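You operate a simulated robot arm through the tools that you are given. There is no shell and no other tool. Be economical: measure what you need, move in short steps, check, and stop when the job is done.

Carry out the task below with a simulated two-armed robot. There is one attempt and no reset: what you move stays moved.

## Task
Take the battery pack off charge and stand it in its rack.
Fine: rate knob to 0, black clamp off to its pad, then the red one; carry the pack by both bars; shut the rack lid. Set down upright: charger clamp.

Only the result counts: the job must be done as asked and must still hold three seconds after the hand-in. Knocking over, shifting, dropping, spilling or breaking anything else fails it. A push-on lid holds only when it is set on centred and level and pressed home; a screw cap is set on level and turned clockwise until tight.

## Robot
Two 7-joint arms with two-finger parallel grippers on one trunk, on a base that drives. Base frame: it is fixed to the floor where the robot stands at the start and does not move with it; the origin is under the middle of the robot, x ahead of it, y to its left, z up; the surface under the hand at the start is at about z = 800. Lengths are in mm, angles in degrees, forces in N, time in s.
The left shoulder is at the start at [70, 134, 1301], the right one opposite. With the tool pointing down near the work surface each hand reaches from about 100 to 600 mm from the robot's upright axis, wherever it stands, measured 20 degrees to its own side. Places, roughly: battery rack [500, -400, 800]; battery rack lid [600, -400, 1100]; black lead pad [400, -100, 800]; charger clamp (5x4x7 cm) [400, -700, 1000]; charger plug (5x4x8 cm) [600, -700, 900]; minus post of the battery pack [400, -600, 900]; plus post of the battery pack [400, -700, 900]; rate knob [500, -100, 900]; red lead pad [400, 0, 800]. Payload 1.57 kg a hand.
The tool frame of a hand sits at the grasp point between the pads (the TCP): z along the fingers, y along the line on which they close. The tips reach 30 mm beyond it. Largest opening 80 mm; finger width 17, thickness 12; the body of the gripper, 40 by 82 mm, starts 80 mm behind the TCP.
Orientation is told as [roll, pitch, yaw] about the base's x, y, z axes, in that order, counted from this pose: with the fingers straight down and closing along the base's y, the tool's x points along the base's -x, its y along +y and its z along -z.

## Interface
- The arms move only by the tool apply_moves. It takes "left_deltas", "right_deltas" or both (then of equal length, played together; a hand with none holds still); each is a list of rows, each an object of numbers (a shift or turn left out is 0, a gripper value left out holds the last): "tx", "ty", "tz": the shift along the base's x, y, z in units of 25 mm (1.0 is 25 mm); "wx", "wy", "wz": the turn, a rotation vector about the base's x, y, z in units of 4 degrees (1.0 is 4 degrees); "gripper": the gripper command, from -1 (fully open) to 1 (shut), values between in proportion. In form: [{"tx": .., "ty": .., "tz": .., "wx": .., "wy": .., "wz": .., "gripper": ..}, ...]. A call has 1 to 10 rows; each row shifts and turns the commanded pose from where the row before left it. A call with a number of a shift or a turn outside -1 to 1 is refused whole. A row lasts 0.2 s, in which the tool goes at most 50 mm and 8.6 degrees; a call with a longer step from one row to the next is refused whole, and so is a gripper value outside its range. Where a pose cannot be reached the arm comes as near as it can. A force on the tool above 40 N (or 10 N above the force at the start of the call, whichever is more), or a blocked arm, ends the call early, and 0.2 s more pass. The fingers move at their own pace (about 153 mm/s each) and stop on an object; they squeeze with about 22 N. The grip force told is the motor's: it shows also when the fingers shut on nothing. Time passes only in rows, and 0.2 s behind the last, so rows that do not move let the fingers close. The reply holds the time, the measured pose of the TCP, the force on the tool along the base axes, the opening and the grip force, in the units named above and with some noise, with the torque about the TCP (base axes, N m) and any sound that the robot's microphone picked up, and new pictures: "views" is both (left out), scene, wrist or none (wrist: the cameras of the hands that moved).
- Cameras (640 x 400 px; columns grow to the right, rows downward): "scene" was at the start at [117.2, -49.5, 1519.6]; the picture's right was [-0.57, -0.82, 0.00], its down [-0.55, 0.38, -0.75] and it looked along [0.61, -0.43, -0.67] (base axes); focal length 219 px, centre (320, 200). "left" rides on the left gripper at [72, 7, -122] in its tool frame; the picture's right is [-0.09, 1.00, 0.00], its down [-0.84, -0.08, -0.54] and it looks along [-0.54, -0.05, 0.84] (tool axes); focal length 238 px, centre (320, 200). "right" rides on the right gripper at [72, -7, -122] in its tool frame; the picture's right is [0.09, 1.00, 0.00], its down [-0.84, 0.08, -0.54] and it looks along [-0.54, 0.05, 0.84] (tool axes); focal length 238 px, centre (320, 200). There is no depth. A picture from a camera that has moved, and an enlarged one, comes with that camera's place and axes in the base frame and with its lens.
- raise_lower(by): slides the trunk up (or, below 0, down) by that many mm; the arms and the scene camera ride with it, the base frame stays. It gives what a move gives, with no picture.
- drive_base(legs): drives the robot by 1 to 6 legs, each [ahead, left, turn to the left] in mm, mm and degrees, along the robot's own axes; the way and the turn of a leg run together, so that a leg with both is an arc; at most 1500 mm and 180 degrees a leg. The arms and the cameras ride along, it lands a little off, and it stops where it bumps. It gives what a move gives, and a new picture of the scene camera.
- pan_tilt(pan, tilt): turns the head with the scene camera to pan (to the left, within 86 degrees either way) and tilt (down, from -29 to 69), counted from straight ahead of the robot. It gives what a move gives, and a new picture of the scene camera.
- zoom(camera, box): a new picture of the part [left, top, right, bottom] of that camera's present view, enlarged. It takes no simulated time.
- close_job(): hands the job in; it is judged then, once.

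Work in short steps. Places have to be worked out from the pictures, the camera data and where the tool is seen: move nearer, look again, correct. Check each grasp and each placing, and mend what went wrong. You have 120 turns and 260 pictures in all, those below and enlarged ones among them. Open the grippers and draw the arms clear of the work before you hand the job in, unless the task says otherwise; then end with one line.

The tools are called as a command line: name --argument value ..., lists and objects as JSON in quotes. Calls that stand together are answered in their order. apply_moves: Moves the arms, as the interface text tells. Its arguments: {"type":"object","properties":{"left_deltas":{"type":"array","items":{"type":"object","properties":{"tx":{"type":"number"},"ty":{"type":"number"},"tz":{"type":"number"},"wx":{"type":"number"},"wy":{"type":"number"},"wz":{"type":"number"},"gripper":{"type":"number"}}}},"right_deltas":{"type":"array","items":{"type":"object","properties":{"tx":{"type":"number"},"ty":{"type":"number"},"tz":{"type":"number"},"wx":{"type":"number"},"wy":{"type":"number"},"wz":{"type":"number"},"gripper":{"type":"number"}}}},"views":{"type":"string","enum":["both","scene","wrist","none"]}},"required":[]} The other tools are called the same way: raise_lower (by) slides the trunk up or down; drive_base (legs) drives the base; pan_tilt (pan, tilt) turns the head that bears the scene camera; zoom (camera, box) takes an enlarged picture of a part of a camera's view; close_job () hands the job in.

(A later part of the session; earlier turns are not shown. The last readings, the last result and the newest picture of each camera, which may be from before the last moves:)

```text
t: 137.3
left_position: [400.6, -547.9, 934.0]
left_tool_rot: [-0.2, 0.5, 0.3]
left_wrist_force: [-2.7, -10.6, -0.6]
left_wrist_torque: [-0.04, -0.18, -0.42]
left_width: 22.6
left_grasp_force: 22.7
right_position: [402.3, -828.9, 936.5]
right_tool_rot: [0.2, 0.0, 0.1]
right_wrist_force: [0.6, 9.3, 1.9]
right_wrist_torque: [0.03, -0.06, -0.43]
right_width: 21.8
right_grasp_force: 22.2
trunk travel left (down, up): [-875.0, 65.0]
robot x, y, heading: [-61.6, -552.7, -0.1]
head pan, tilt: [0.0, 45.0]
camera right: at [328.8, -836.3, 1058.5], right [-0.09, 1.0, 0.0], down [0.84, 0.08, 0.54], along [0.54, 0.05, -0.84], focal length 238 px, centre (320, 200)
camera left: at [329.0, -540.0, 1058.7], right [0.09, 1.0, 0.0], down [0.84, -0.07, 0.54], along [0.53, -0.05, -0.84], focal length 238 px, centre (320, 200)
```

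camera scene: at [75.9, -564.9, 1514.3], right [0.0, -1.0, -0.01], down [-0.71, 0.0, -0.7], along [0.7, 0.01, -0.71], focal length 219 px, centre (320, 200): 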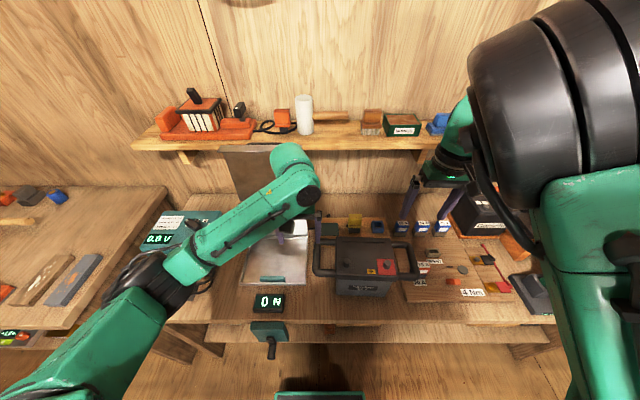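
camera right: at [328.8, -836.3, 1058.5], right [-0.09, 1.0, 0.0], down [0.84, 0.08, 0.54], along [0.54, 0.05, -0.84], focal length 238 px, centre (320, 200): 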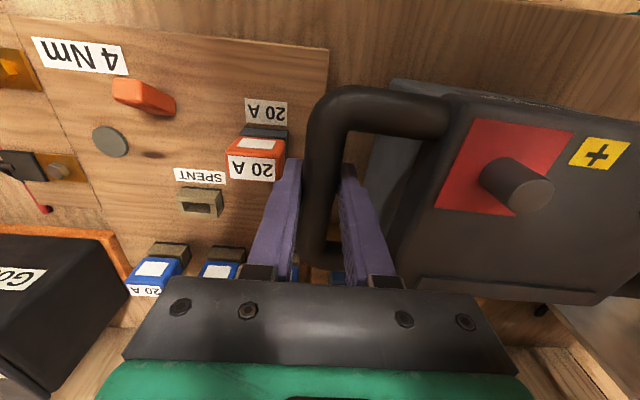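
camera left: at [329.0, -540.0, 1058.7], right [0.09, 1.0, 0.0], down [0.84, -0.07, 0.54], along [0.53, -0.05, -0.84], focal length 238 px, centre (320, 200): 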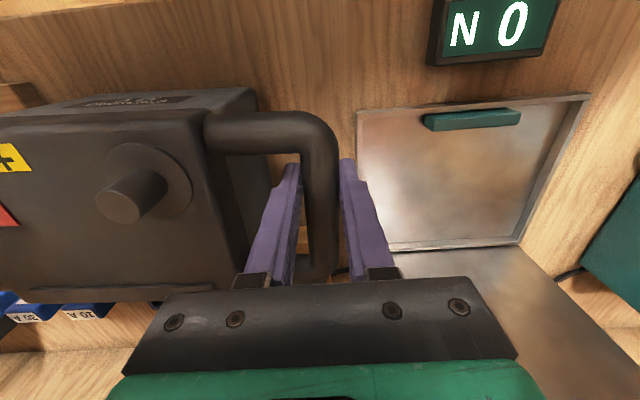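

Both gripped at 22 mm. Lift together gently 20 mm.

apply_moves --left_deltas '[{"tz": 0.2}, {"tz": 0.2}, {"tz": 0.2}, {"tz": 0.2}, {}]' --right_deltas '[{"tz": 0.2}, {"tz": 0.2}, {"tz": 0.2}, {"tz": 0.2}, {}]' --views "scene"

```text
t: 138.5
left_position: [402.3, -548.0, 953.4]
left_tool_rot: [-0.2, 0.5, 0.3]
left_wrist_force: [-3.8, -18.8, -7.7]
left_wrist_torque: [-0.01, 0.23, -0.45]
left_width: 22.3
left_grasp_force: 21.6
right_position: [404.5, -830.2, 955.7]
right_tool_rot: [0.4, 0.1, 0.1]
right_wrist_force: [2.1, 19.1, -6.4]
right_wrist_torque: [0.07, -0.03, -0.44]
right_width: 21.7
right_grasp_force: 22.5
trunk travel left (down, up): [-875.0, 65.0]
robot x, y, heading: [-59.7, -555.6, 0.2]
head pan, tilt: [0.0, 45.0]
camera scene: at [72.5, -557.0, 1514.7], right [0.0, -1.0, 0.0], down [-0.71, 0.0, -0.71], along [0.71, 0.0, -0.71], focal length 219 px, centre (320, 200)
```

scene: 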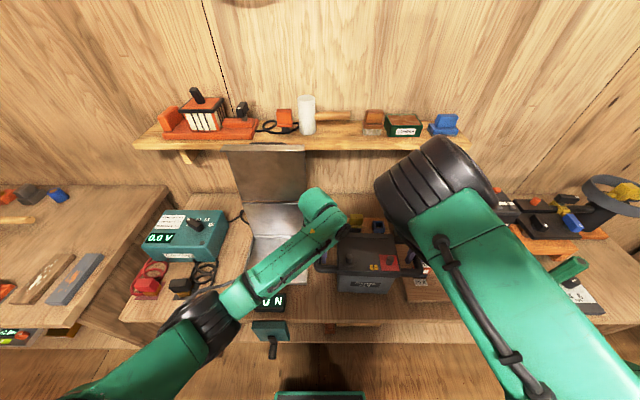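

Weight shared (~7 N each). Relax the outward pull a bit and lift to z≈1030.

apply_moves --left_deltas '[{"ty": -0.06}, {"tz": 0.4}, {"tz": 0.5}, {"tz": 0.5}, {"tz": 0.5}, {"tz": 0.5}, {"tz": 0.5}, {}]' --right_deltas '[{"ty": 0.06}, {"tz": 0.4}, {"tz": 0.5}, {"tz": 0.5}, {"tz": 0.5}, {"tz": 0.5}, {"tz": 0.5}, {}]' --views "wrist"

```text
t: 140.3
left_position: [403.2, -549.5, 1027.9]
left_tool_rot: [0.1, 0.5, 0.5]
left_wrist_force: [-3.2, -6.4, -5.5]
left_wrist_torque: [-0.06, 0.17, -0.5]
left_width: 22.6
left_grasp_force: 22.2
right_position: [402.3, -828.5, 1028.6]
right_tool_rot: [-0.1, 0.1, 0.1]
right_wrist_force: [3.7, 6.8, -6.2]
right_wrist_torque: [-0.07, -0.02, -0.38]
right_width: 22.2
right_grasp_force: 21.7
trunk travel left (down, up): [-875.0, 65.0]
robot x, y, heading: [-58.1, -555.0, -0.0]
head pan, tilt: [0.0, 45.0]
camera right: at [330.3, -836.5, 1150.3], right [-0.09, 1.0, 0.0], down [0.84, 0.08, 0.54], along [0.54, 0.05, -0.84], focal length 238 px, centre (320, 200)
camera left: at [331.3, -541.1, 1150.8], right [0.09, 1.0, 0.0], down [0.84, -0.07, 0.53], along [0.53, -0.05, -0.85], focal length 238 px, centre (320, 200)
```

right: 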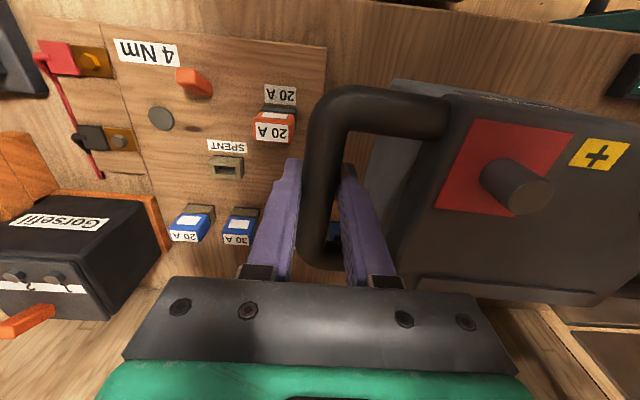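
left: 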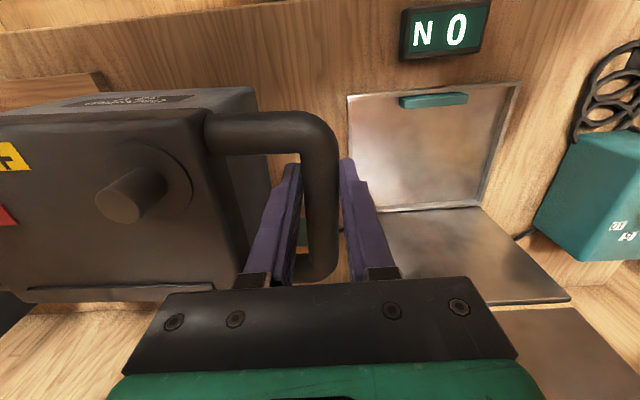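

Pack is up, level. Drive left 285 mm first (bottom at ≈893 clears everything), then look.

drive_base --legs '[[0, 285, 0]]'

apply_moves --left_deltas '[{}]' --right_deltas '[{}]' --views "wrist"

```text
t: 142.2
left_position: [401.4, -266.5, 1026.9]
left_tool_rot: [0.1, 0.5, 0.3]
left_wrist_force: [-1.8, -0.1, -7.1]
left_wrist_torque: [0.03, 0.05, -0.4]
left_width: 22.6
left_grasp_force: 22.3
right_position: [403.1, -549.1, 1026.4]
right_tool_rot: [0.2, 0.1, 0.0]
right_wrist_force: [2.4, -0.5, -6.4]
right_wrist_torque: [0.05, 0.08, -0.37]
right_width: 22.0
right_grasp_force: 22.4
trunk travel left (down, up): [-875.0, 65.0]
robot x, y, heading: [-61.8, -271.7, 0.3]
head pan, tilt: [0.0, 45.0]
camera scene: at [71.8, -277.0, 1514.6], right [0.0, -1.0, 0.0], down [-0.71, 0.0, -0.71], along [0.71, 0.0, -0.71], focal length 219 px, centre (320, 200)
```

scene: 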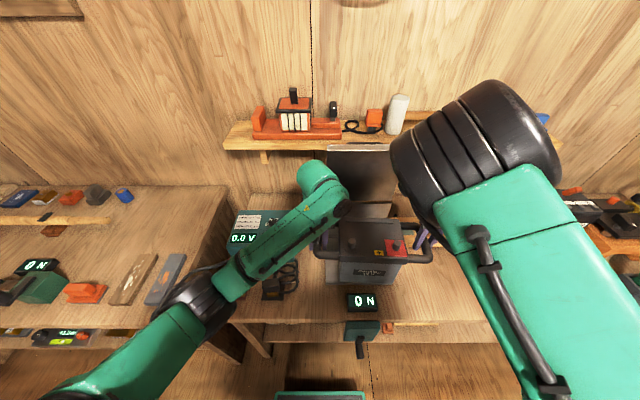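

```text
t: 142.7
left_position: [401.7, -265.7, 1026.4]
left_tool_rot: [0.1, 0.6, 0.3]
left_wrist_force: [-2.0, 0.4, -6.9]
left_wrist_torque: [0.03, -0.01, -0.37]
left_width: 22.5
left_grasp_force: 21.7
right_position: [400.9, -546.1, 1027.4]
right_tool_rot: [0.2, 0.1, 0.0]
right_wrist_force: [2.5, 0.0, -7.2]
right_wrist_torque: [0.02, 0.17, -0.32]
right_width: 22.2
right_grasp_force: 22.1
trunk travel left (down, up): [-875.0, 65.0]
robot x, y, heading: [-60.7, -269.2, 0.5]
head pan, tilt: [0.0, 45.0]
camera right: at [329.1, -553.8, 1150.1], right [-0.09, 1.0, 0.0], down [0.84, 0.08, 0.54], along [0.54, 0.05, -0.84], focal length 238 px, centre (320, 200)
camera left: at [330.0, -258.4, 1150.1], right [0.09, 1.0, 0.0], down [0.84, -0.07, 0.53], along [0.53, -0.05, -0.85], focal length 238 px, centre (320, 200)
```

right: 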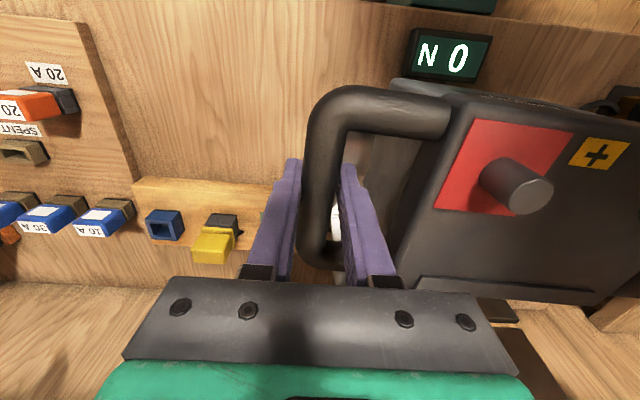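
left: 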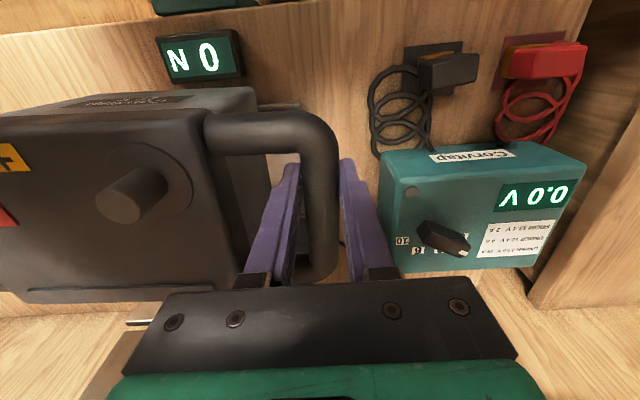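

Check alignment with the rack from the head camera.

zoom --camera "scene" --box '[290, 130, 450, 330]'

zoom --camera "left" --box '[180, 60, 400, 290]'

```text
2.00 times, centred on (370, 230) of scene
camera zoom: at [71.7, -274.4, 1514.7], right [0.0, -1.0, 0.0], down [-0.71, 0.0, -0.71], along [0.71, 0.0, -0.71], focal length 438 px, centre (220, 140)
```

zoom: 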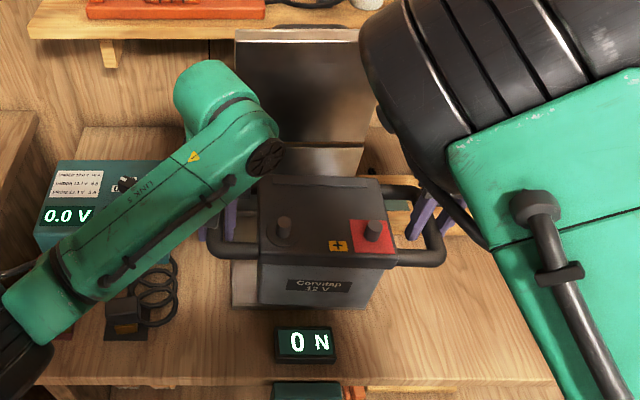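

```text
1.74 times, centred on (290, 175) of left
camera zoom: at [330.0, -258.4, 1150.1], right [0.09, 1.0, 0.0], down [0.84, -0.07, 0.53], along [0.53, -0.05, -0.85], focal length 414 px, centre (372, 244)
```

zoom: 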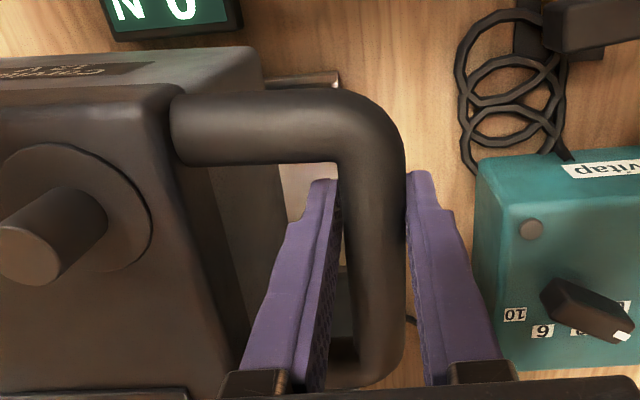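

Rack y-centre ≈ −402, pack centre −406. Drive forward 58 mm and 3 mm left.

drive_base --legs '[[58, 3, 0]]'

zoom --camera "scene" --box '[280, 140, 440, 340]'

zoom --camera "left" --box '[100, 40, 400, 290]'

zoom --camera "right" --box '[250, 40, 560, 290]'

```text
t: 143.6
left_position: [452.0, -262.7, 1029.4]
left_tool_rot: [0.0, 0.1, 0.4]
left_wrist_force: [-4.5, 0.5, -7.3]
left_wrist_torque: [0.13, 0.46, -0.42]
left_width: 22.9
left_grasp_force: 22.4
right_position: [450.9, -543.7, 1031.4]
right_tool_rot: [0.1, -0.4, 0.0]
right_wrist_force: [2.3, -0.2, -6.7]
right_wrist_torque: [0.0, -0.33, -0.46]
right_width: 22.2
right_grasp_force: 22.2
trunk travel left (down, up): [-875.0, 65.0]
robot x, y, heading: [-4.6, -271.9, 0.3]
head pan, tilt: [0.0, 45.0]
camera scene: at [117.9, -271.6, 1515.8], right [0.0, -1.0, 0.0], down [-0.7, 0.0, -0.71], along [0.71, 0.0, -0.7], focal length 219 px, centre (320, 200)
```

scene: 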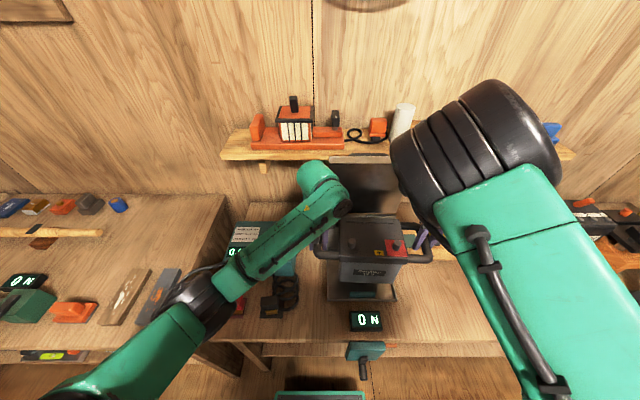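

```text
2.00 times, centred on (360, 240) of scene
camera zoom: at [117.9, -271.6, 1515.8], right [0.0, -1.0, 0.0], down [-0.7, 0.0, -0.71], along [0.71, 0.0, -0.7], focal length 438 px, centre (240, 120)
```

zoom: 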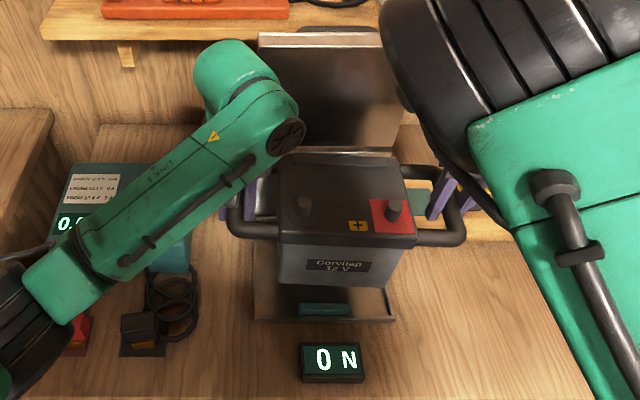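

```text
1.60 times, centred on (250, 165) of left
camera zoom: at [379.2, -255.7, 1153.7], right [0.09, 1.0, 0.0], down [0.84, -0.07, 0.54], along [0.54, -0.05, -0.84], focal length 381 px, centre (432, 256)
```

zoom: 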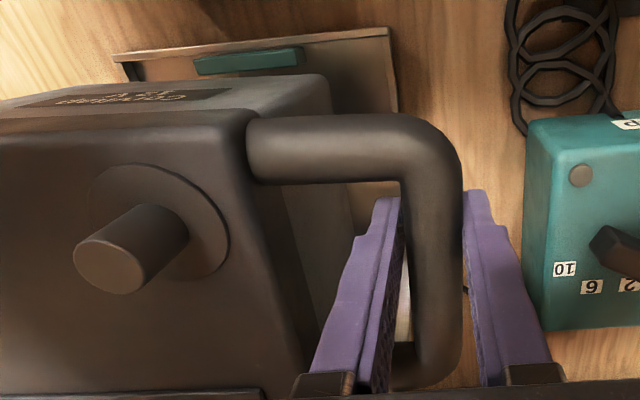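

```text
1.60 times, centred on (405, 165) of right
camera zoom: at [378.1, -551.0, 1153.5], right [-0.09, 1.0, 0.0], down [0.83, 0.08, 0.55], along [0.54, 0.05, -0.84], focal length 381 px, centre (184, 256)
```

zoom: 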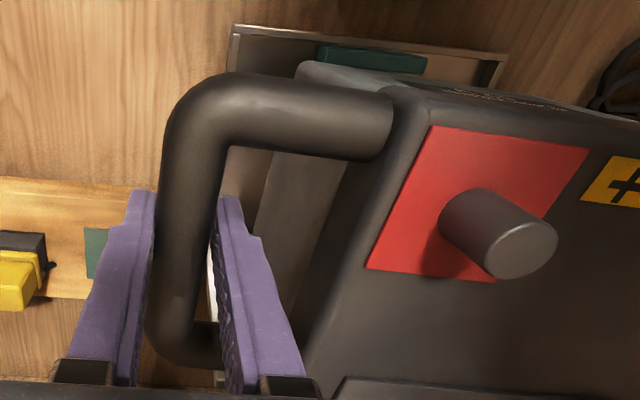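

Pack front is 11 mm behind the lip; shift forward 14 mm, then lower to z≈955.

apply_moves --left_deltas '[{"tx": 0.28, "ty": 0.06}, {"tx": 0.28, "ty": 0.06}, {"tz": -0.5}, {"tz": -0.5}, {"tz": -0.5}, {"tz": -0.5}, {"tz": -0.5}, {"tz": -0.5}, {}]' --right_deltas '[{"tx": 0.28, "ty": 0.06}, {"tx": 0.28, "ty": 0.06}, {"tz": -0.5}, {"tz": -0.5}, {"tz": -0.5}, {"tz": -0.5}, {"tz": -0.5}, {"tz": -0.5}, {}]' --views "scene"

zoom --camera "scene" --box '[300, 180, 440, 320]'

```text
t: 145.6
left_position: [472.9, -259.5, 951.4]
left_tool_rot: [0.1, 0.7, 0.3]
left_wrist_force: [-2.2, -2.6, -8.1]
left_wrist_torque: [0.0, 0.07, -0.4]
left_width: 22.5
left_grasp_force: 22.1
right_position: [472.3, -540.2, 952.4]
right_tool_rot: [0.1, 0.1, 0.1]
right_wrist_force: [2.1, 1.2, -6.4]
right_wrist_torque: [0.09, 0.07, -0.38]
right_width: 22.3
right_grasp_force: 22.4
trunk travel left (down, up): [-875.0, 65.0]
robot x, y, heading: [-1.5, -269.5, 0.5]
head pan, tilt: [0.0, 45.0]
camera scene: at [129.0, -271.0, 1514.7], right [0.0, -1.0, 0.0], down [-0.71, 0.0, -0.71], along [0.71, 0.0, -0.71], focal length 219 px, centre (320, 200)
```

scene: 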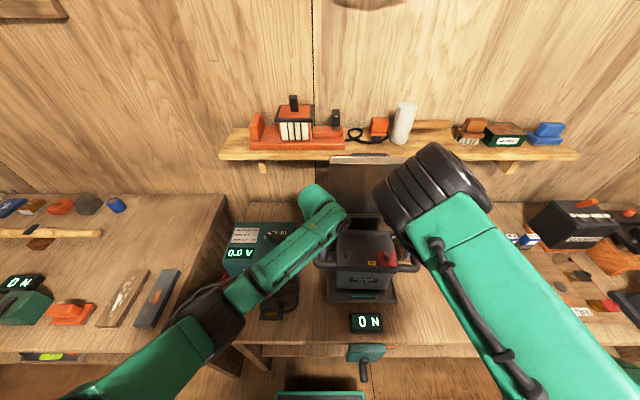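

```text
2.86 times, centred on (370, 250) of scene
camera zoom: at [129.0, -271.0, 1514.7], right [0.0, -1.0, 0.0], down [-0.71, 0.0, -0.71], along [0.71, 0.0, -0.71], focal length 625 px, centre (177, 57)
```

zoom: 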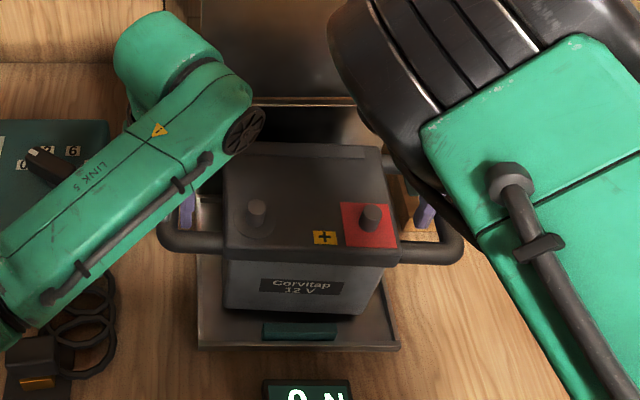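

Nearly centred; shift −6 mm x, +5 mm y, then lower slowly to contact.

apply_moves --left_deltas '[{"tx": -0.24, "ty": 0.2}, {"tz": -0.2}, {"tz": -0.12}, {"tz": -0.08}, {}]' --right_deltas '[{"tx": -0.24, "ty": 0.2}, {"tz": -0.2}, {"tz": -0.12}, {"tz": -0.08}, {}]' --views "none"

```text
t: 146.8
left_position: [466.1, -254.9, 941.7]
left_tool_rot: [0.0, 0.6, 0.3]
left_wrist_force: [-3.4, -3.6, -6.5]
left_wrist_torque: [-0.05, -0.21, -0.31]
left_width: 22.8
left_grasp_force: 21.9
right_position: [466.9, -536.0, 942.4]
right_tool_rot: [0.2, 0.0, -0.1]
right_wrist_force: [3.1, 4.9, -7.0]
right_wrist_torque: [0.07, 0.38, -0.32]
right_width: 22.2
right_grasp_force: 22.3
trunk travel left (down, up): [-875.0, 65.0]
robot x, y, heading: [-0.9, -265.4, 0.4]
head pan, tilt: [0.0, 45.0]
```

apply_moves --left_deltas '[{"tz": -0.06}, {"tz": -0.06}, {}]' --right_deltas '[{"tz": -0.06}, {"tz": -0.06}, {}]' --views "none"

```text
t: 147.6
left_position: [467.2, -254.7, 939.5]
left_tool_rot: [-0.2, 0.4, 0.3]
left_wrist_force: [-1.6, -6.2, -1.0]
left_wrist_torque: [-0.09, -0.26, -0.45]
left_width: 23.0
left_grasp_force: 22.2
right_position: [466.4, -535.5, 940.3]
right_tool_rot: [0.1, 0.0, 0.1]
right_wrist_force: [4.6, 5.1, -3.2]
right_wrist_torque: [-0.01, -0.42, -0.39]
right_width: 22.0
right_grasp_force: 22.6
trunk travel left (down, up): [-875.0, 65.0]
robot x, y, heading: [-1.6, -264.0, 0.1]
head pan, tilt: [0.0, 45.0]
```

Touching down at ≈939. Another 1.5 mm, then open both to 50 mm and rise.

apply_moves --left_deltas '[{"tz": -0.06}, {}, {"gripper": -0.25}, {}, {}, {"tz": 0.5}, {"tz": 0.8}, {"tz": 0.9}, {"tz": 0.9}]' --right_deltas '[{"tz": -0.06}, {}, {"gripper": -0.25}, {}, {}, {"tz": 0.5}, {"tz": 0.8}, {"tz": 0.9}, {"tz": 0.9}]' --views "both"

```text
t: 149.6
left_position: [464.2, -252.8, 1015.8]
left_tool_rot: [-0.1, 0.4, 0.3]
left_wrist_force: [-0.1, 0.5, 0.1]
left_wrist_torque: [-0.01, 0.0, -0.01]
left_width: 50.2
left_grasp_force: 0.0
right_position: [464.8, -535.5, 1016.9]
right_tool_rot: [0.0, 0.1, 0.0]
right_wrist_force: [-0.5, 0.5, -0.4]
right_wrist_torque: [-0.02, 0.02, 0.01]
right_width: 50.0
right_grasp_force: 0.1
trunk travel left (down, up): [-875.0, 65.0]
robot x, y, heading: [-2.4, -269.8, 0.1]
head pan, tilt: [0.0, 45.0]
camera scene: at [126.2, -269.0, 1514.9], right [0.0, -1.0, 0.0], down [-0.71, 0.0, -0.71], along [0.71, 0.0, -0.71], focal length 219 px, centre (320, 200)
camera right: at [391.6, -541.2, 1139.3], right [-0.09, 1.0, 0.0], down [0.84, 0.08, 0.54], along [0.54, 0.05, -0.84], focal length 238 px, centre (320, 200)
camera left: at [393.4, -245.7, 1139.9], right [0.09, 1.0, 0.0], down [0.84, -0.07, 0.53], along [0.53, -0.05, -0.84], focal length 238 px, centre (320, 200)
```

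scene: 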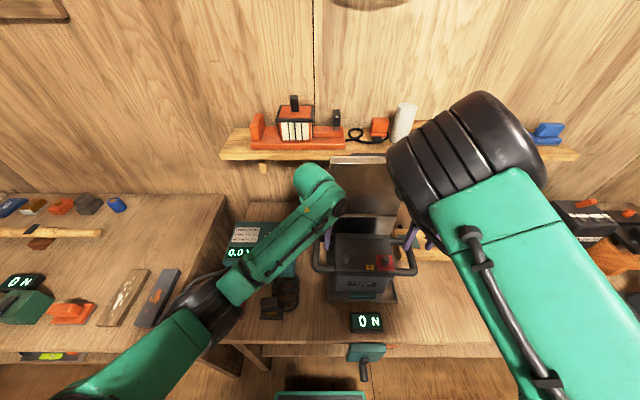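
right: 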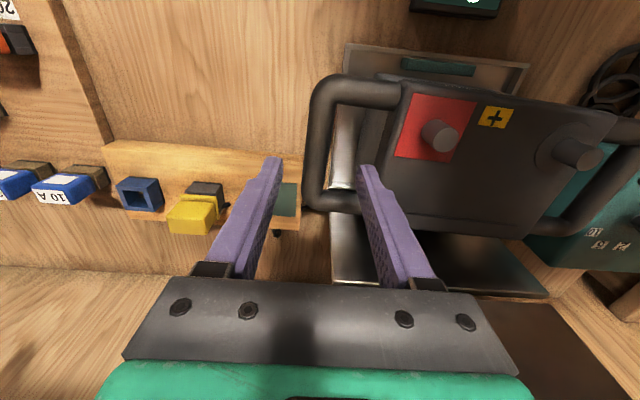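
left: 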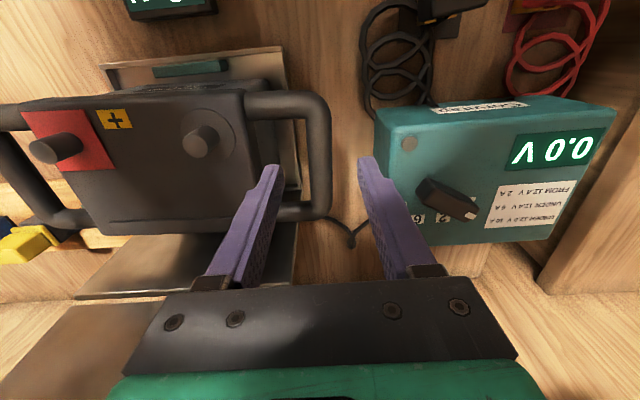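

Pack stands in the rack. Now the lid: hinge ≈[578, z 996], free edge ≈[596, z 1194]. I'll straddle its free edge with the left gripper turned 90°, and swing it over. First clear the right hand outward and raise/yaw the left.

apply_moves --left_deltas '[{"tz": 1, "gripper": -1}, {"tz": 1}, {"tz": 1, "wz": 1}, {"tz": 1, "wz": 1}, {"tz": 1, "wz": 1, "tx": -0.5}, {"tz": 1, "wz": 1, "tx": -0.5}, {"tz": 1, "wz": 1, "tx": -0.5}, {"tz": 1, "wz": 1}, {"tz": 1, "wz": 1}, {"tz": 1, "wz": 1}]' --right_deltas '[{"tz": 1}, {"tz": 1}, {"tz": 1}, {"tz": 1}, {"ty": -0.9}, {"ty": -0.9}, {"ty": -0.9}, {"ty": -0.9}, {"ty": -0.9}, {}]' --views "none"

apply_moves --left_deltas '[{"wz": 1}, {"wz": 1}, {"wz": 1}, {"wz": 1}, {"wz": 1}, {"wz": 1}, {"wz": 1}, {"wz": 1}, {"wz": 1}, {"wz": 1}]' --views "both"

```text
t: 151.8
left_position: [427.0, -254.9, 1265.7]
left_tool_rot: [0.0, 0.5, 32.5]
left_wrist_force: [-0.4, -0.2, -0.6]
left_wrist_torque: [0.0, -0.02, 0.0]
left_width: 80.1
left_grasp_force: 0.0
right_position: [465.6, -647.0, 1116.7]
right_tool_rot: [0.1, 0.0, 0.0]
right_wrist_force: [-0.1, -0.5, 0.5]
right_wrist_torque: [0.01, 0.0, 0.01]
right_width: 50.0
right_grasp_force: 0.1
trunk travel left (down, up): [-875.0, 65.0]
robot x, y, heading: [-4.8, -267.9, 0.3]
head pan, tilt: [0.0, 45.0]
```

```text
t: 154.0
left_position: [427.6, -254.7, 1265.3]
left_tool_rot: [-0.1, 0.5, 72.4]
left_wrist_force: [0.1, 0.6, 0.2]
left_wrist_torque: [0.01, 0.0, 0.01]
left_width: 79.9
left_grasp_force: 0.1
right_position: [465.6, -647.6, 1117.5]
right_tool_rot: [0.1, 0.0, 0.1]
right_wrist_force: [-0.6, -0.7, -0.1]
right_wrist_torque: [0.02, 0.01, -0.01]
right_width: 49.9
right_grasp_force: 0.0
trunk travel left (down, up): [-875.0, 65.0]
robot x, y, heading: [-4.3, -268.3, 0.2]
head pan, tilt: [0.0, 45.0]
camera scene: at [126.5, -270.5, 1514.9], right [0.0, -1.0, 0.0], down [-0.71, 0.0, -0.71], along [0.71, 0.0, -0.71], focal length 219 px, centre (320, 200)
camera left: at [399.0, -319.0, 1389.4], right [-0.92, 0.39, 0.0], down [0.33, 0.78, 0.54], along [0.21, 0.49, -0.84], focal length 238 px, centre (320, 200)
```

scene: 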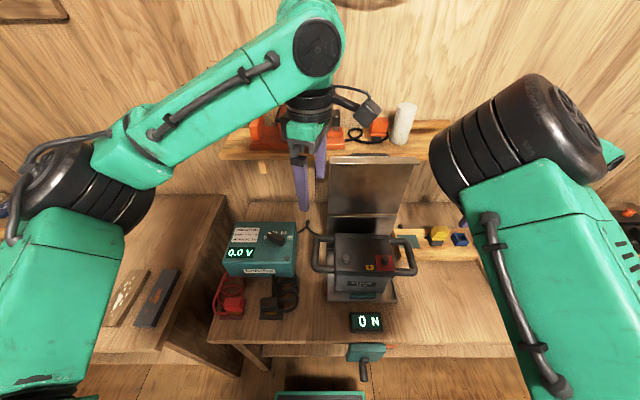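
left: 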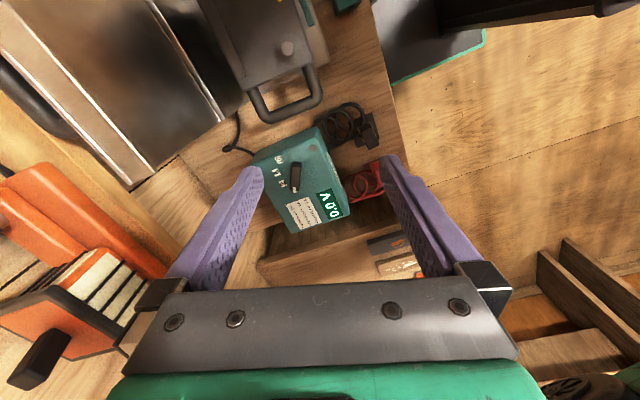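

Zoom at the lid from both cameras.

zoom --camera "scene" --box '[310, 140, 440, 320]'

zoom --camera "left" --box '[0, 0, 330, 200]'

```text
2.22 times, centred on (375, 230) of scene
camera zoom: at [126.5, -270.5, 1514.9], right [0.0, -1.0, 0.0], down [-0.71, 0.0, -0.71], along [0.71, 0.0, -0.71], focal length 486 px, centre (198, 133)
```

zoom: 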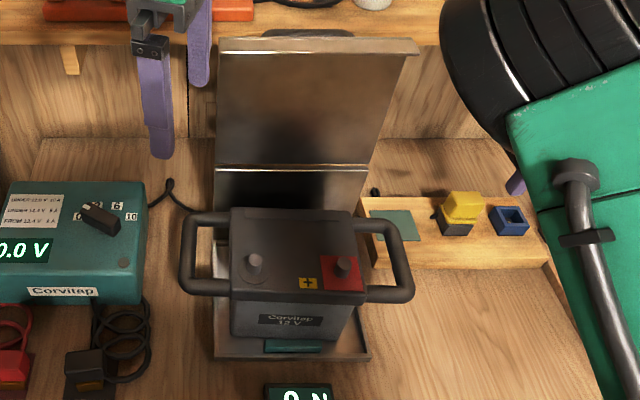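

```text
1.94 times, centred on (165, 100) of left
camera zoom: at [399.0, -319.0, 1389.4], right [-0.92, 0.39, 0.0], down [0.33, 0.78, 0.54], along [0.21, 0.49, -0.84], focal length 462 px, centre (621, 394)
```

zoom: 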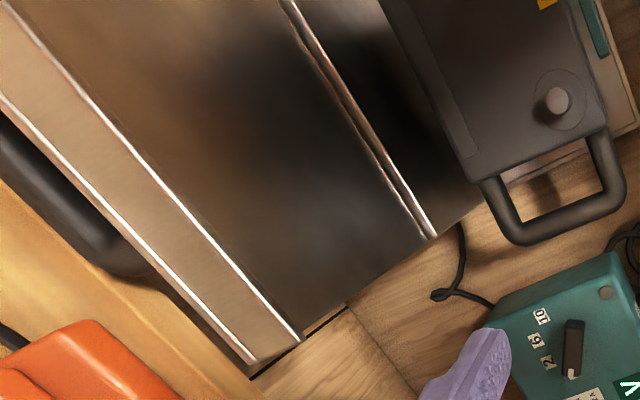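

The lid leans back ~10°, has a front skirt, and a handle on its back (outer) side. Plan: hook closed left fingers, pitched forward, over the top edge behind the panel beside the handle (y≈−330) and draw it forward. Turn yaw back first.

apply_moves --left_deltas '[{"wz": -1, "gripper": 1}, {"wz": -1}, {"wz": -1}, {"wz": -1}, {"wz": -1}, {"wz": -1}, {"wz": -1}, {"wz": -1}, {"wz": -1}, {"wz": -1}]' --views "none"

apply_moves --left_deltas '[{"wz": -1}, {"wz": -1}, {"wz": -1}, {"wz": -1}, {"wz": -1}, {"wz": -1}, {"wz": -1}, {"wz": -1}, {"wy": -1}, {"wy": -1}]' --views "none"

apply_moves --left_deltas '[{"wy": -1, "tz": 0.4, "ty": -0.3}, {"wy": -1, "tz": 0.4, "ty": -0.3}, {"wy": -1, "tz": 0.4, "ty": -0.3}, {"wy": -1, "tz": 0.4, "ty": -0.3}, {"wy": -1, "ty": -0.3}, {"wy": -1, "ty": -0.3}, {"wy": -1, "ty": -0.3}, {"wy": -1, "ty": -0.3}]' --views "both"

```text
t: 156.2
left_position: [427.2, -254.5, 1265.0]
left_tool_rot: [0.1, 0.5, 32.3]
left_wrist_force: [-0.4, -0.4, -1.3]
left_wrist_torque: [-0.01, -0.02, -0.02]
left_width: 0.0
left_grasp_force: 21.5
right_position: [464.6, -647.5, 1117.4]
right_tool_rot: [0.1, 0.0, 0.0]
right_wrist_force: [-0.7, 0.7, 0.5]
right_wrist_torque: [0.02, 0.0, -0.01]
right_width: 49.8
right_grasp_force: 0.0
trunk travel left (down, up): [-875.0, 65.0]
robot x, y, heading: [-3.5, -268.6, 0.5]
head pan, tilt: [0.0, 45.0]
```

```text
t: 158.4
left_position: [427.4, -255.0, 1264.6]
left_tool_rot: [-0.1, -7.6, 0.2]
left_wrist_force: [-0.8, 0.6, 0.0]
left_wrist_torque: [0.03, 0.02, 0.03]
left_width: 0.0
left_grasp_force: 21.3
right_position: [464.3, -645.8, 1117.6]
right_tool_rot: [0.1, 0.1, 0.0]
right_wrist_force: [0.0, -0.1, 0.5]
right_wrist_torque: [0.0, -0.02, -0.02]
right_width: 50.0
right_grasp_force: 0.0
trunk travel left (down, up): [-875.0, 65.0]
robot x, y, heading: [-1.6, -268.0, -0.0]
head pan, tilt: [0.0, 45.0]
```

```text
t: 160.2
left_position: [426.8, -315.3, 1305.6]
left_tool_rot: [-0.3, -39.6, 0.4]
left_wrist_force: [-0.6, -0.4, -0.1]
left_wrist_torque: [-0.02, 0.02, 0.01]
left_width: 0.4
left_grasp_force: 21.6
right_position: [466.0, -647.8, 1116.4]
right_tool_rot: [0.1, 0.0, 0.0]
right_wrist_force: [-0.3, 0.1, 0.0]
right_wrist_torque: [-0.02, 0.01, -0.01]
right_width: 50.1
right_grasp_force: 0.0
trunk travel left (down, up): [-875.0, 65.0]
robot x, y, heading: [-3.4, -267.2, 0.1]
head pan, tilt: [0.0, 45.0]
camera scene: at [126.2, -271.0, 1515.0], right [0.0, -1.0, 0.0], down [-0.71, 0.0, -0.71], along [0.71, 0.0, -0.71], focal length 219 px, centre (320, 200)
camera left: at [293.7, -307.3, 1354.8], right [0.07, 1.0, 0.05], down [0.3, -0.07, 0.95], along [0.95, -0.05, -0.3], focal length 238 px, centre (320, 200)
```

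scene: 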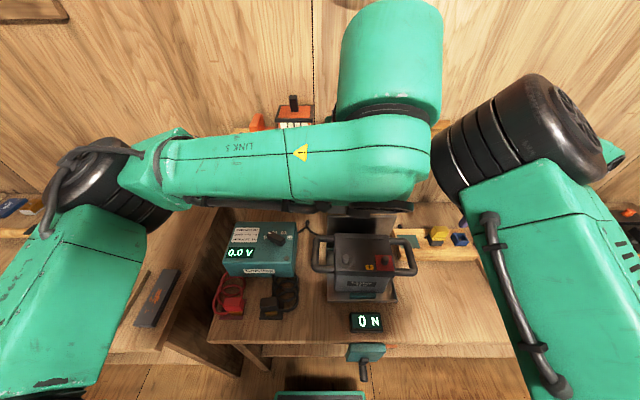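
left: 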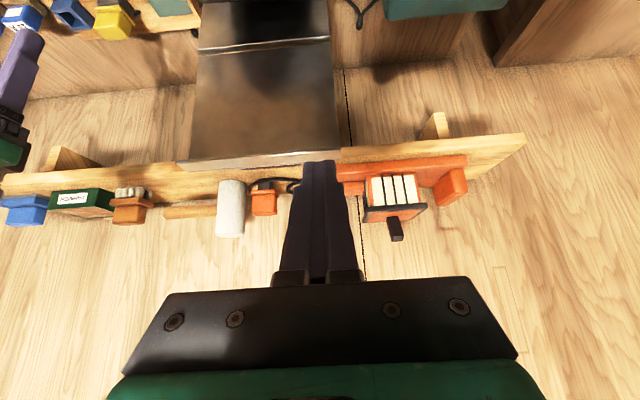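

View confirms the lid edge at ≈[580…608, −292…−514, 1190–1203]. Move forward over the edge at height, then lower behind it at y≈−325.

apply_moves --left_deltas '[{"tx": 0.9, "ty": -0.04}, {"tx": 0.9, "ty": -0.04}, {"tx": 0.9, "ty": -0.04}, {"tx": 0.9, "ty": -0.04}, {"tx": 0.9, "ty": -0.04}, {"tx": 0.9, "ty": -0.04}, {"tx": 0.9, "ty": -0.04}, {"tx": 0.9, "ty": -0.04}, {"tx": 0.96, "ty": -0.04}]' --views "both"

```text
t: 162.2
left_position: [631.8, -325.0, 1306.8]
left_tool_rot: [-0.2, -39.5, 0.4]
left_wrist_force: [0.3, -0.2, 0.6]
left_wrist_torque: [0.06, 0.03, 0.01]
left_width: 0.0
left_grasp_force: 21.6
right_position: [464.4, -647.7, 1116.7]
right_tool_rot: [0.1, 0.0, 0.0]
right_wrist_force: [-0.4, -0.4, -0.5]
right_wrist_torque: [0.03, 0.01, -0.01]
right_width: 50.0
right_grasp_force: 0.1
trunk travel left (down, up): [-875.0, 65.0]
robot x, y, heading: [-3.7, -267.9, 0.0]
head pan, tilt: [0.0, 45.0]
camera scene: at [127.0, -271.6, 1514.9], right [0.0, -1.0, 0.0], down [-0.71, 0.0, -0.71], along [0.71, 0.0, -0.71], focal length 219 px, centre (320, 200)
camera left: at [498.5, -317.4, 1355.7], right [0.07, 1.0, 0.06], down [0.3, -0.07, 0.95], along [0.95, -0.05, -0.3], focal length 238 px, centre (320, 200)
```

scene: 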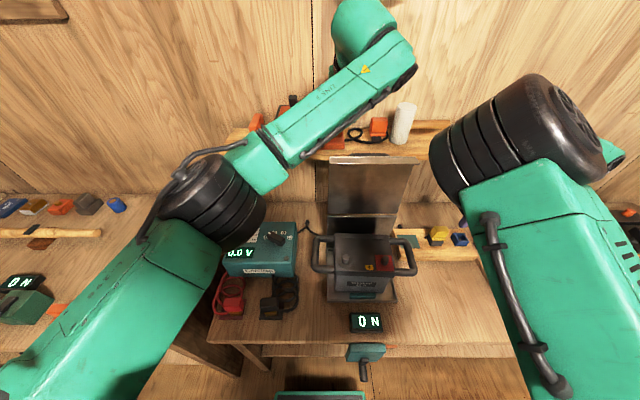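
left: 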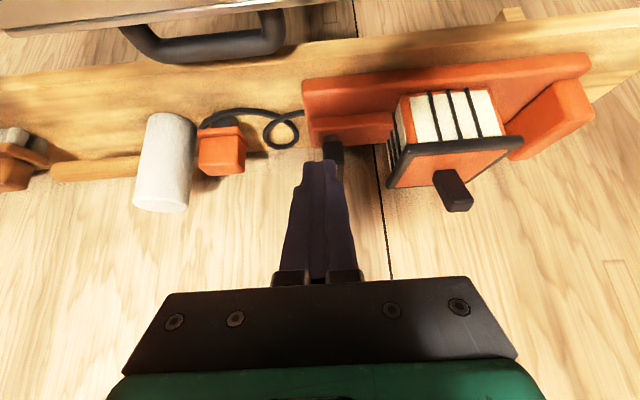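

Handle end is at y≈−346, shelf edge x≈680; the finger passes between. Descend behind the lid at y −320.

apply_moves --left_deltas '[{"ty": 0.2, "tz": -0.6}, {"tz": -0.8}, {"tz": -0.8}, {"tz": -0.8}, {"tz": -0.8}, {"tz": -0.8}]' --views "both"

```text
t: 163.6
left_position: [631.9, -319.3, 1190.1]
left_tool_rot: [-0.3, -39.6, 0.4]
left_wrist_force: [-0.5, -0.2, -0.7]
left_wrist_torque: [0.0, -0.01, -0.02]
left_width: 0.0
left_grasp_force: 21.1
right_position: [464.1, -646.3, 1116.7]
right_tool_rot: [0.1, 0.0, 0.0]
right_wrist_force: [0.6, 0.1, 0.7]
right_wrist_torque: [-0.01, 0.02, 0.05]
right_width: 49.7
right_grasp_force: 0.0
trunk travel left (down, up): [-875.0, 65.0]
robot x, y, heading: [-2.1, -269.4, 0.4]
head pan, tilt: [0.0, 45.0]
camera scene: at [126.7, -270.7, 1515.0], right [0.0, -1.0, 0.0], down [-0.71, 0.0, -0.71], along [0.71, 0.0, -0.71], focal length 219 px, centre (320, 200)
camera left: at [497.7, -311.0, 1239.5], right [0.07, 1.0, 0.05], down [0.3, -0.07, 0.95], along [0.95, -0.05, -0.3], focal length 238 px, centre (320, 200)
```

scene: 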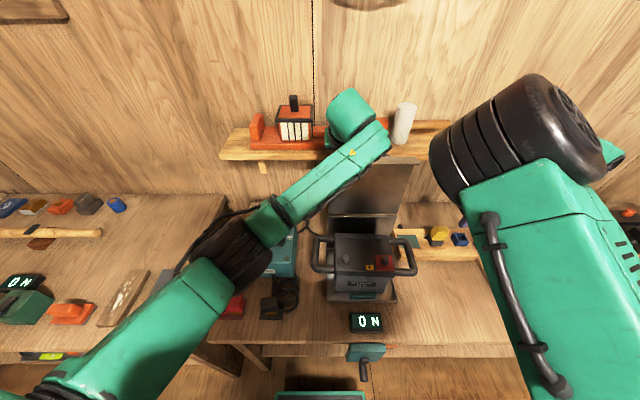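
left: 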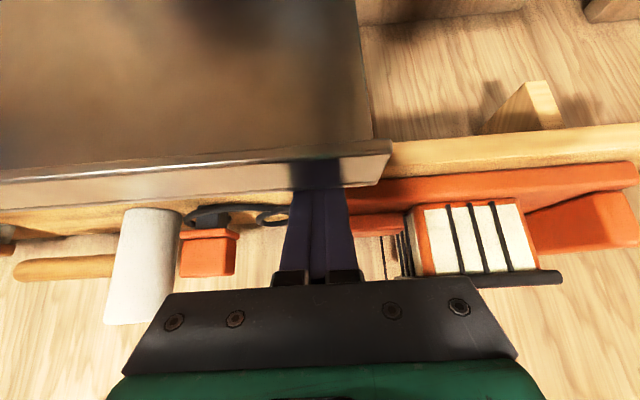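

Finger is behind the lid. Pull forward gently 60 mm.

apply_moves --left_deltas '[{"tx": -0.4}, {"tx": -0.4}, {"tx": -0.4}, {"tx": -0.4}, {"tx": -0.4}, {"tx": -0.4}]' --views "both"

```text
t: 165.0
left_position: [571.1, -318.7, 1190.4]
left_tool_rot: [-0.2, -39.5, 0.4]
left_wrist_force: [0.6, 0.1, 0.3]
left_wrist_torque: [-0.01, 0.02, 0.02]
left_width: 0.0
left_grasp_force: 21.5
right_position: [464.2, -646.4, 1117.3]
right_tool_rot: [0.1, 0.1, 0.0]
right_wrist_force: [-0.3, 1.3, 0.1]
right_wrist_torque: [-0.02, -0.01, -0.03]
right_width: 50.2
right_grasp_force: 0.0
trunk travel left (down, up): [-875.0, 65.0]
robot x, y, heading: [-3.1, -269.6, 0.2]
head pan, tilt: [0.0, 45.0]
camera scene: at [126.2, -270.5, 1515.0], right [0.0, -1.0, 0.0], down [-0.71, 0.0, -0.71], along [0.71, 0.0, -0.71], focal length 219 px, centre (320, 200)
camera left: at [437.2, -311.2, 1239.9], right [0.07, 1.0, 0.06], down [0.3, -0.07, 0.95], along [0.95, -0.05, -0.3], focal length 238 px, centre (320, 200)
```

scene: 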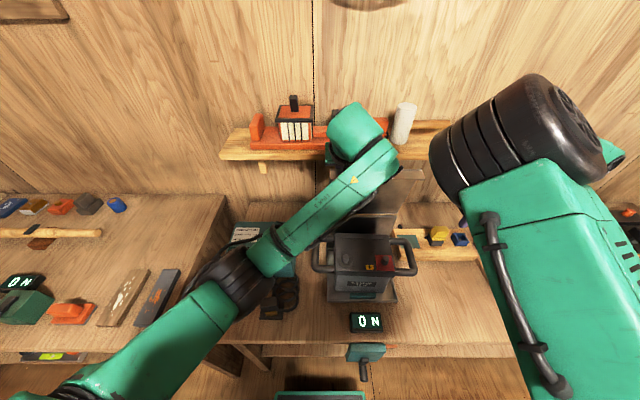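
left: 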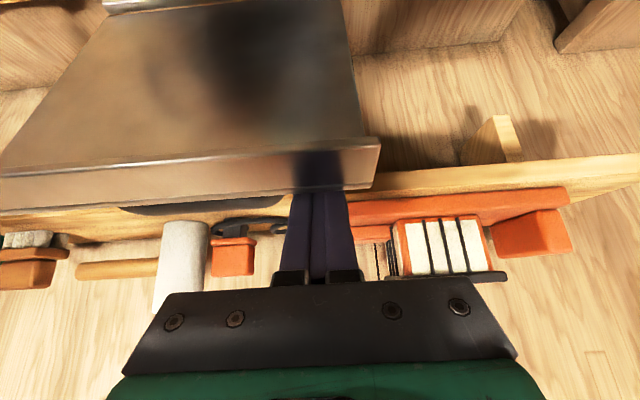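

Lid follows with no resistance, now about vertical. Continue pulling, slowly, slightly higher to keep the hook.

apply_moves --left_deltas '[{"tx": -0.4}, {"tx": -0.4}, {"tx": -0.4}, {}]' --views "both"

```text
t: 166.0
left_position: [541.6, -318.8, 1191.5]
left_tool_rot: [-0.3, -39.4, 0.5]
left_wrist_force: [-0.3, 0.1, -0.8]
left_wrist_torque: [0.0, 0.01, 0.0]
left_width: 0.0
left_grasp_force: 21.4
right_position: [465.1, -648.4, 1116.8]
right_tool_rot: [0.1, 0.0, 0.0]
right_wrist_force: [0.1, 0.2, 0.3]
right_wrist_torque: [0.01, -0.04, 0.0]
right_width: 50.1
right_grasp_force: 0.1
trunk travel left (down, up): [-875.0, 65.0]
robot x, y, heading: [-6.3, -270.2, 0.1]
head pan, tilt: [0.0, 45.0]
camera scene: at [126.5, -270.5, 1514.9], right [0.0, -1.0, 0.0], down [-0.71, 0.0, -0.71], along [0.71, 0.0, -0.71], focal length 219 px, centre (320, 200)
camera left: at [407.7, -311.2, 1240.2], right [0.07, 1.0, 0.05], down [0.3, -0.07, 0.95], along [0.95, -0.05, -0.3], focal length 238 px, centre (320, 200)
```

scene: 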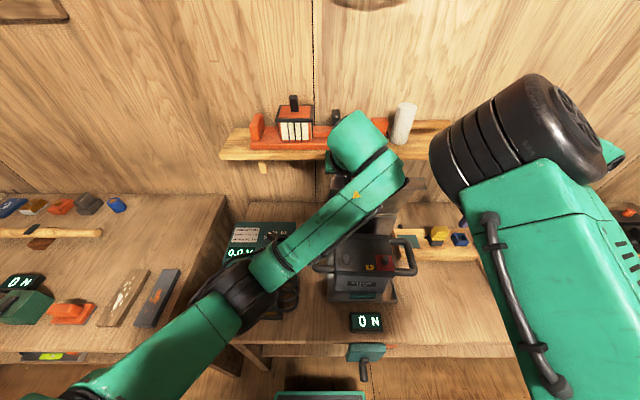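
left: 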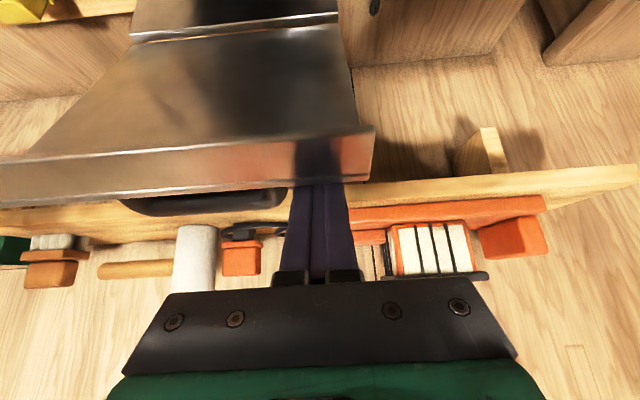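

Lid stays against the finger, leaning slightly forward. Continue along the arc.

apply_moves --left_deltas '[{"tx": -0.5, "tz": -0.05}, {"tx": -0.5, "tz": -0.15}, {"tx": -0.5, "tz": -0.2}, {"tx": -0.5, "tz": -0.25}, {"tx": -0.5, "tz": -0.25}, {}]' --views "both"

```text
t: 167.4
left_position: [480.9, -316.0, 1168.3]
left_tool_rot: [-0.1, -39.8, 0.6]
left_wrist_force: [0.4, 1.2, 0.2]
left_wrist_torque: [0.01, 0.01, -0.01]
left_width: 0.0
left_grasp_force: 21.3
right_position: [465.2, -647.6, 1117.2]
right_tool_rot: [0.1, 0.0, 0.0]
right_wrist_force: [-0.3, 0.4, 1.3]
right_wrist_torque: [-0.01, -0.02, -0.01]
right_width: 49.8
right_grasp_force: 0.1
trunk travel left (down, up): [-875.0, 65.0]
robot x, y, heading: [-3.8, -267.3, 0.2]
head pan, tilt: [0.0, 45.0]
camera scene: at [126.5, -270.3, 1514.9], right [0.0, -1.0, 0.0], down [-0.71, 0.0, -0.71], along [0.71, 0.0, -0.71], focal length 219 px, centre (320, 200)
camera left: at [346.4, -309.6, 1217.7], right [0.06, 1.0, 0.06], down [0.3, -0.07, 0.95], along [0.95, -0.04, -0.3], focal length 238 px, centre (320, 200)
```

scene: 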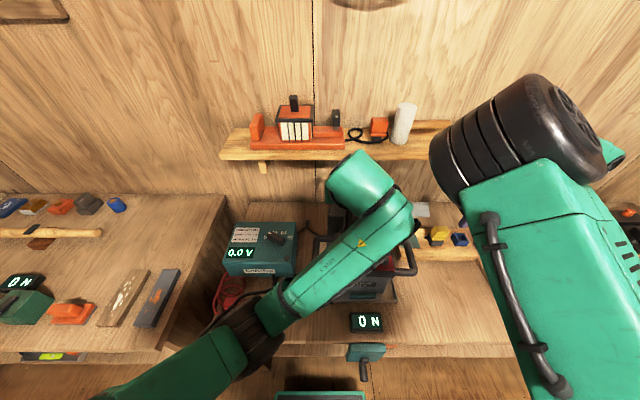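
left: 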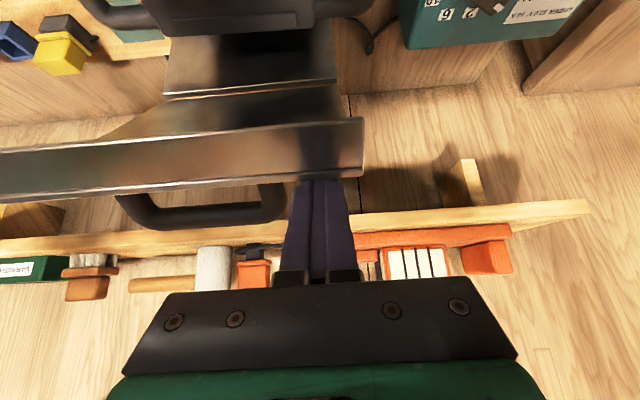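

Good, ~25° forward. Continue the arc.

apply_moves --left_deltas '[{"tx": -0.5, "tz": -0.3}, {"tx": -0.5, "tz": -0.35}, {"tx": -0.45, "tz": -0.4}, {"tx": -0.4, "tz": -0.5}, {"tx": -0.35, "tz": -0.5}, {}]' --views "both"

```text
t: 168.3
left_position: [469.1, -307.3, 1198.2]
left_tool_rot: [1.2, -49.3, 0.8]
left_wrist_force: [0.2, 0.4, 0.3]
left_wrist_torque: [-0.02, -0.05, 0.0]
left_width: 0.0
left_grasp_force: 21.2
right_position: [465.7, -647.6, 1116.4]
right_tool_rot: [0.1, -0.1, 0.0]
right_wrist_force: [0.3, 0.2, 0.0]
right_wrist_torque: [-0.01, 0.02, -0.01]
right_width: 50.2
right_grasp_force: 0.0
trunk travel left (down, up): [-875.0, 65.0]
robot x, y, heading: [-1.3, -269.3, 0.1]
head pan, tilt: [0.0, 45.0]
stopped in row 4 (left hand): the arm was blocked; the commanded pose is now the measured one
camera scene: at [126.3, -270.5, 1515.0], right [0.0, -1.0, 0.0], down [-0.71, 0.0, -0.71], along [0.71, 0.0, -0.71], focal length 219 px, centre (320, 200)
camera left: at [328.2, -302.5, 1225.0], right [0.03, 1.0, 0.08], down [0.14, -0.09, 0.99], along [0.99, -0.02, -0.14], focal length 238 px, centre (320, 200)
```

scene: 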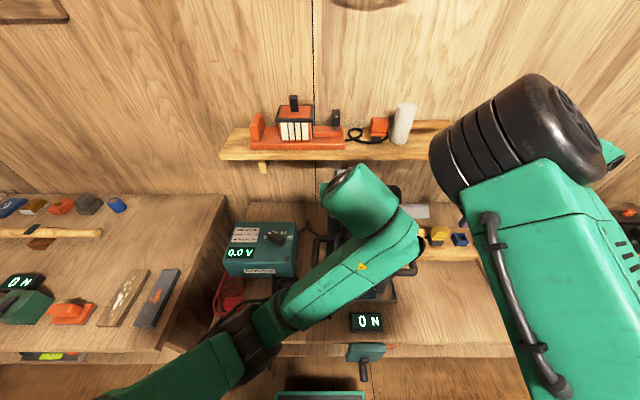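
left: 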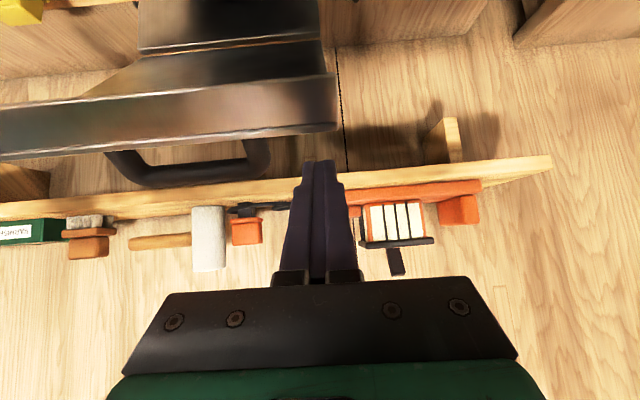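

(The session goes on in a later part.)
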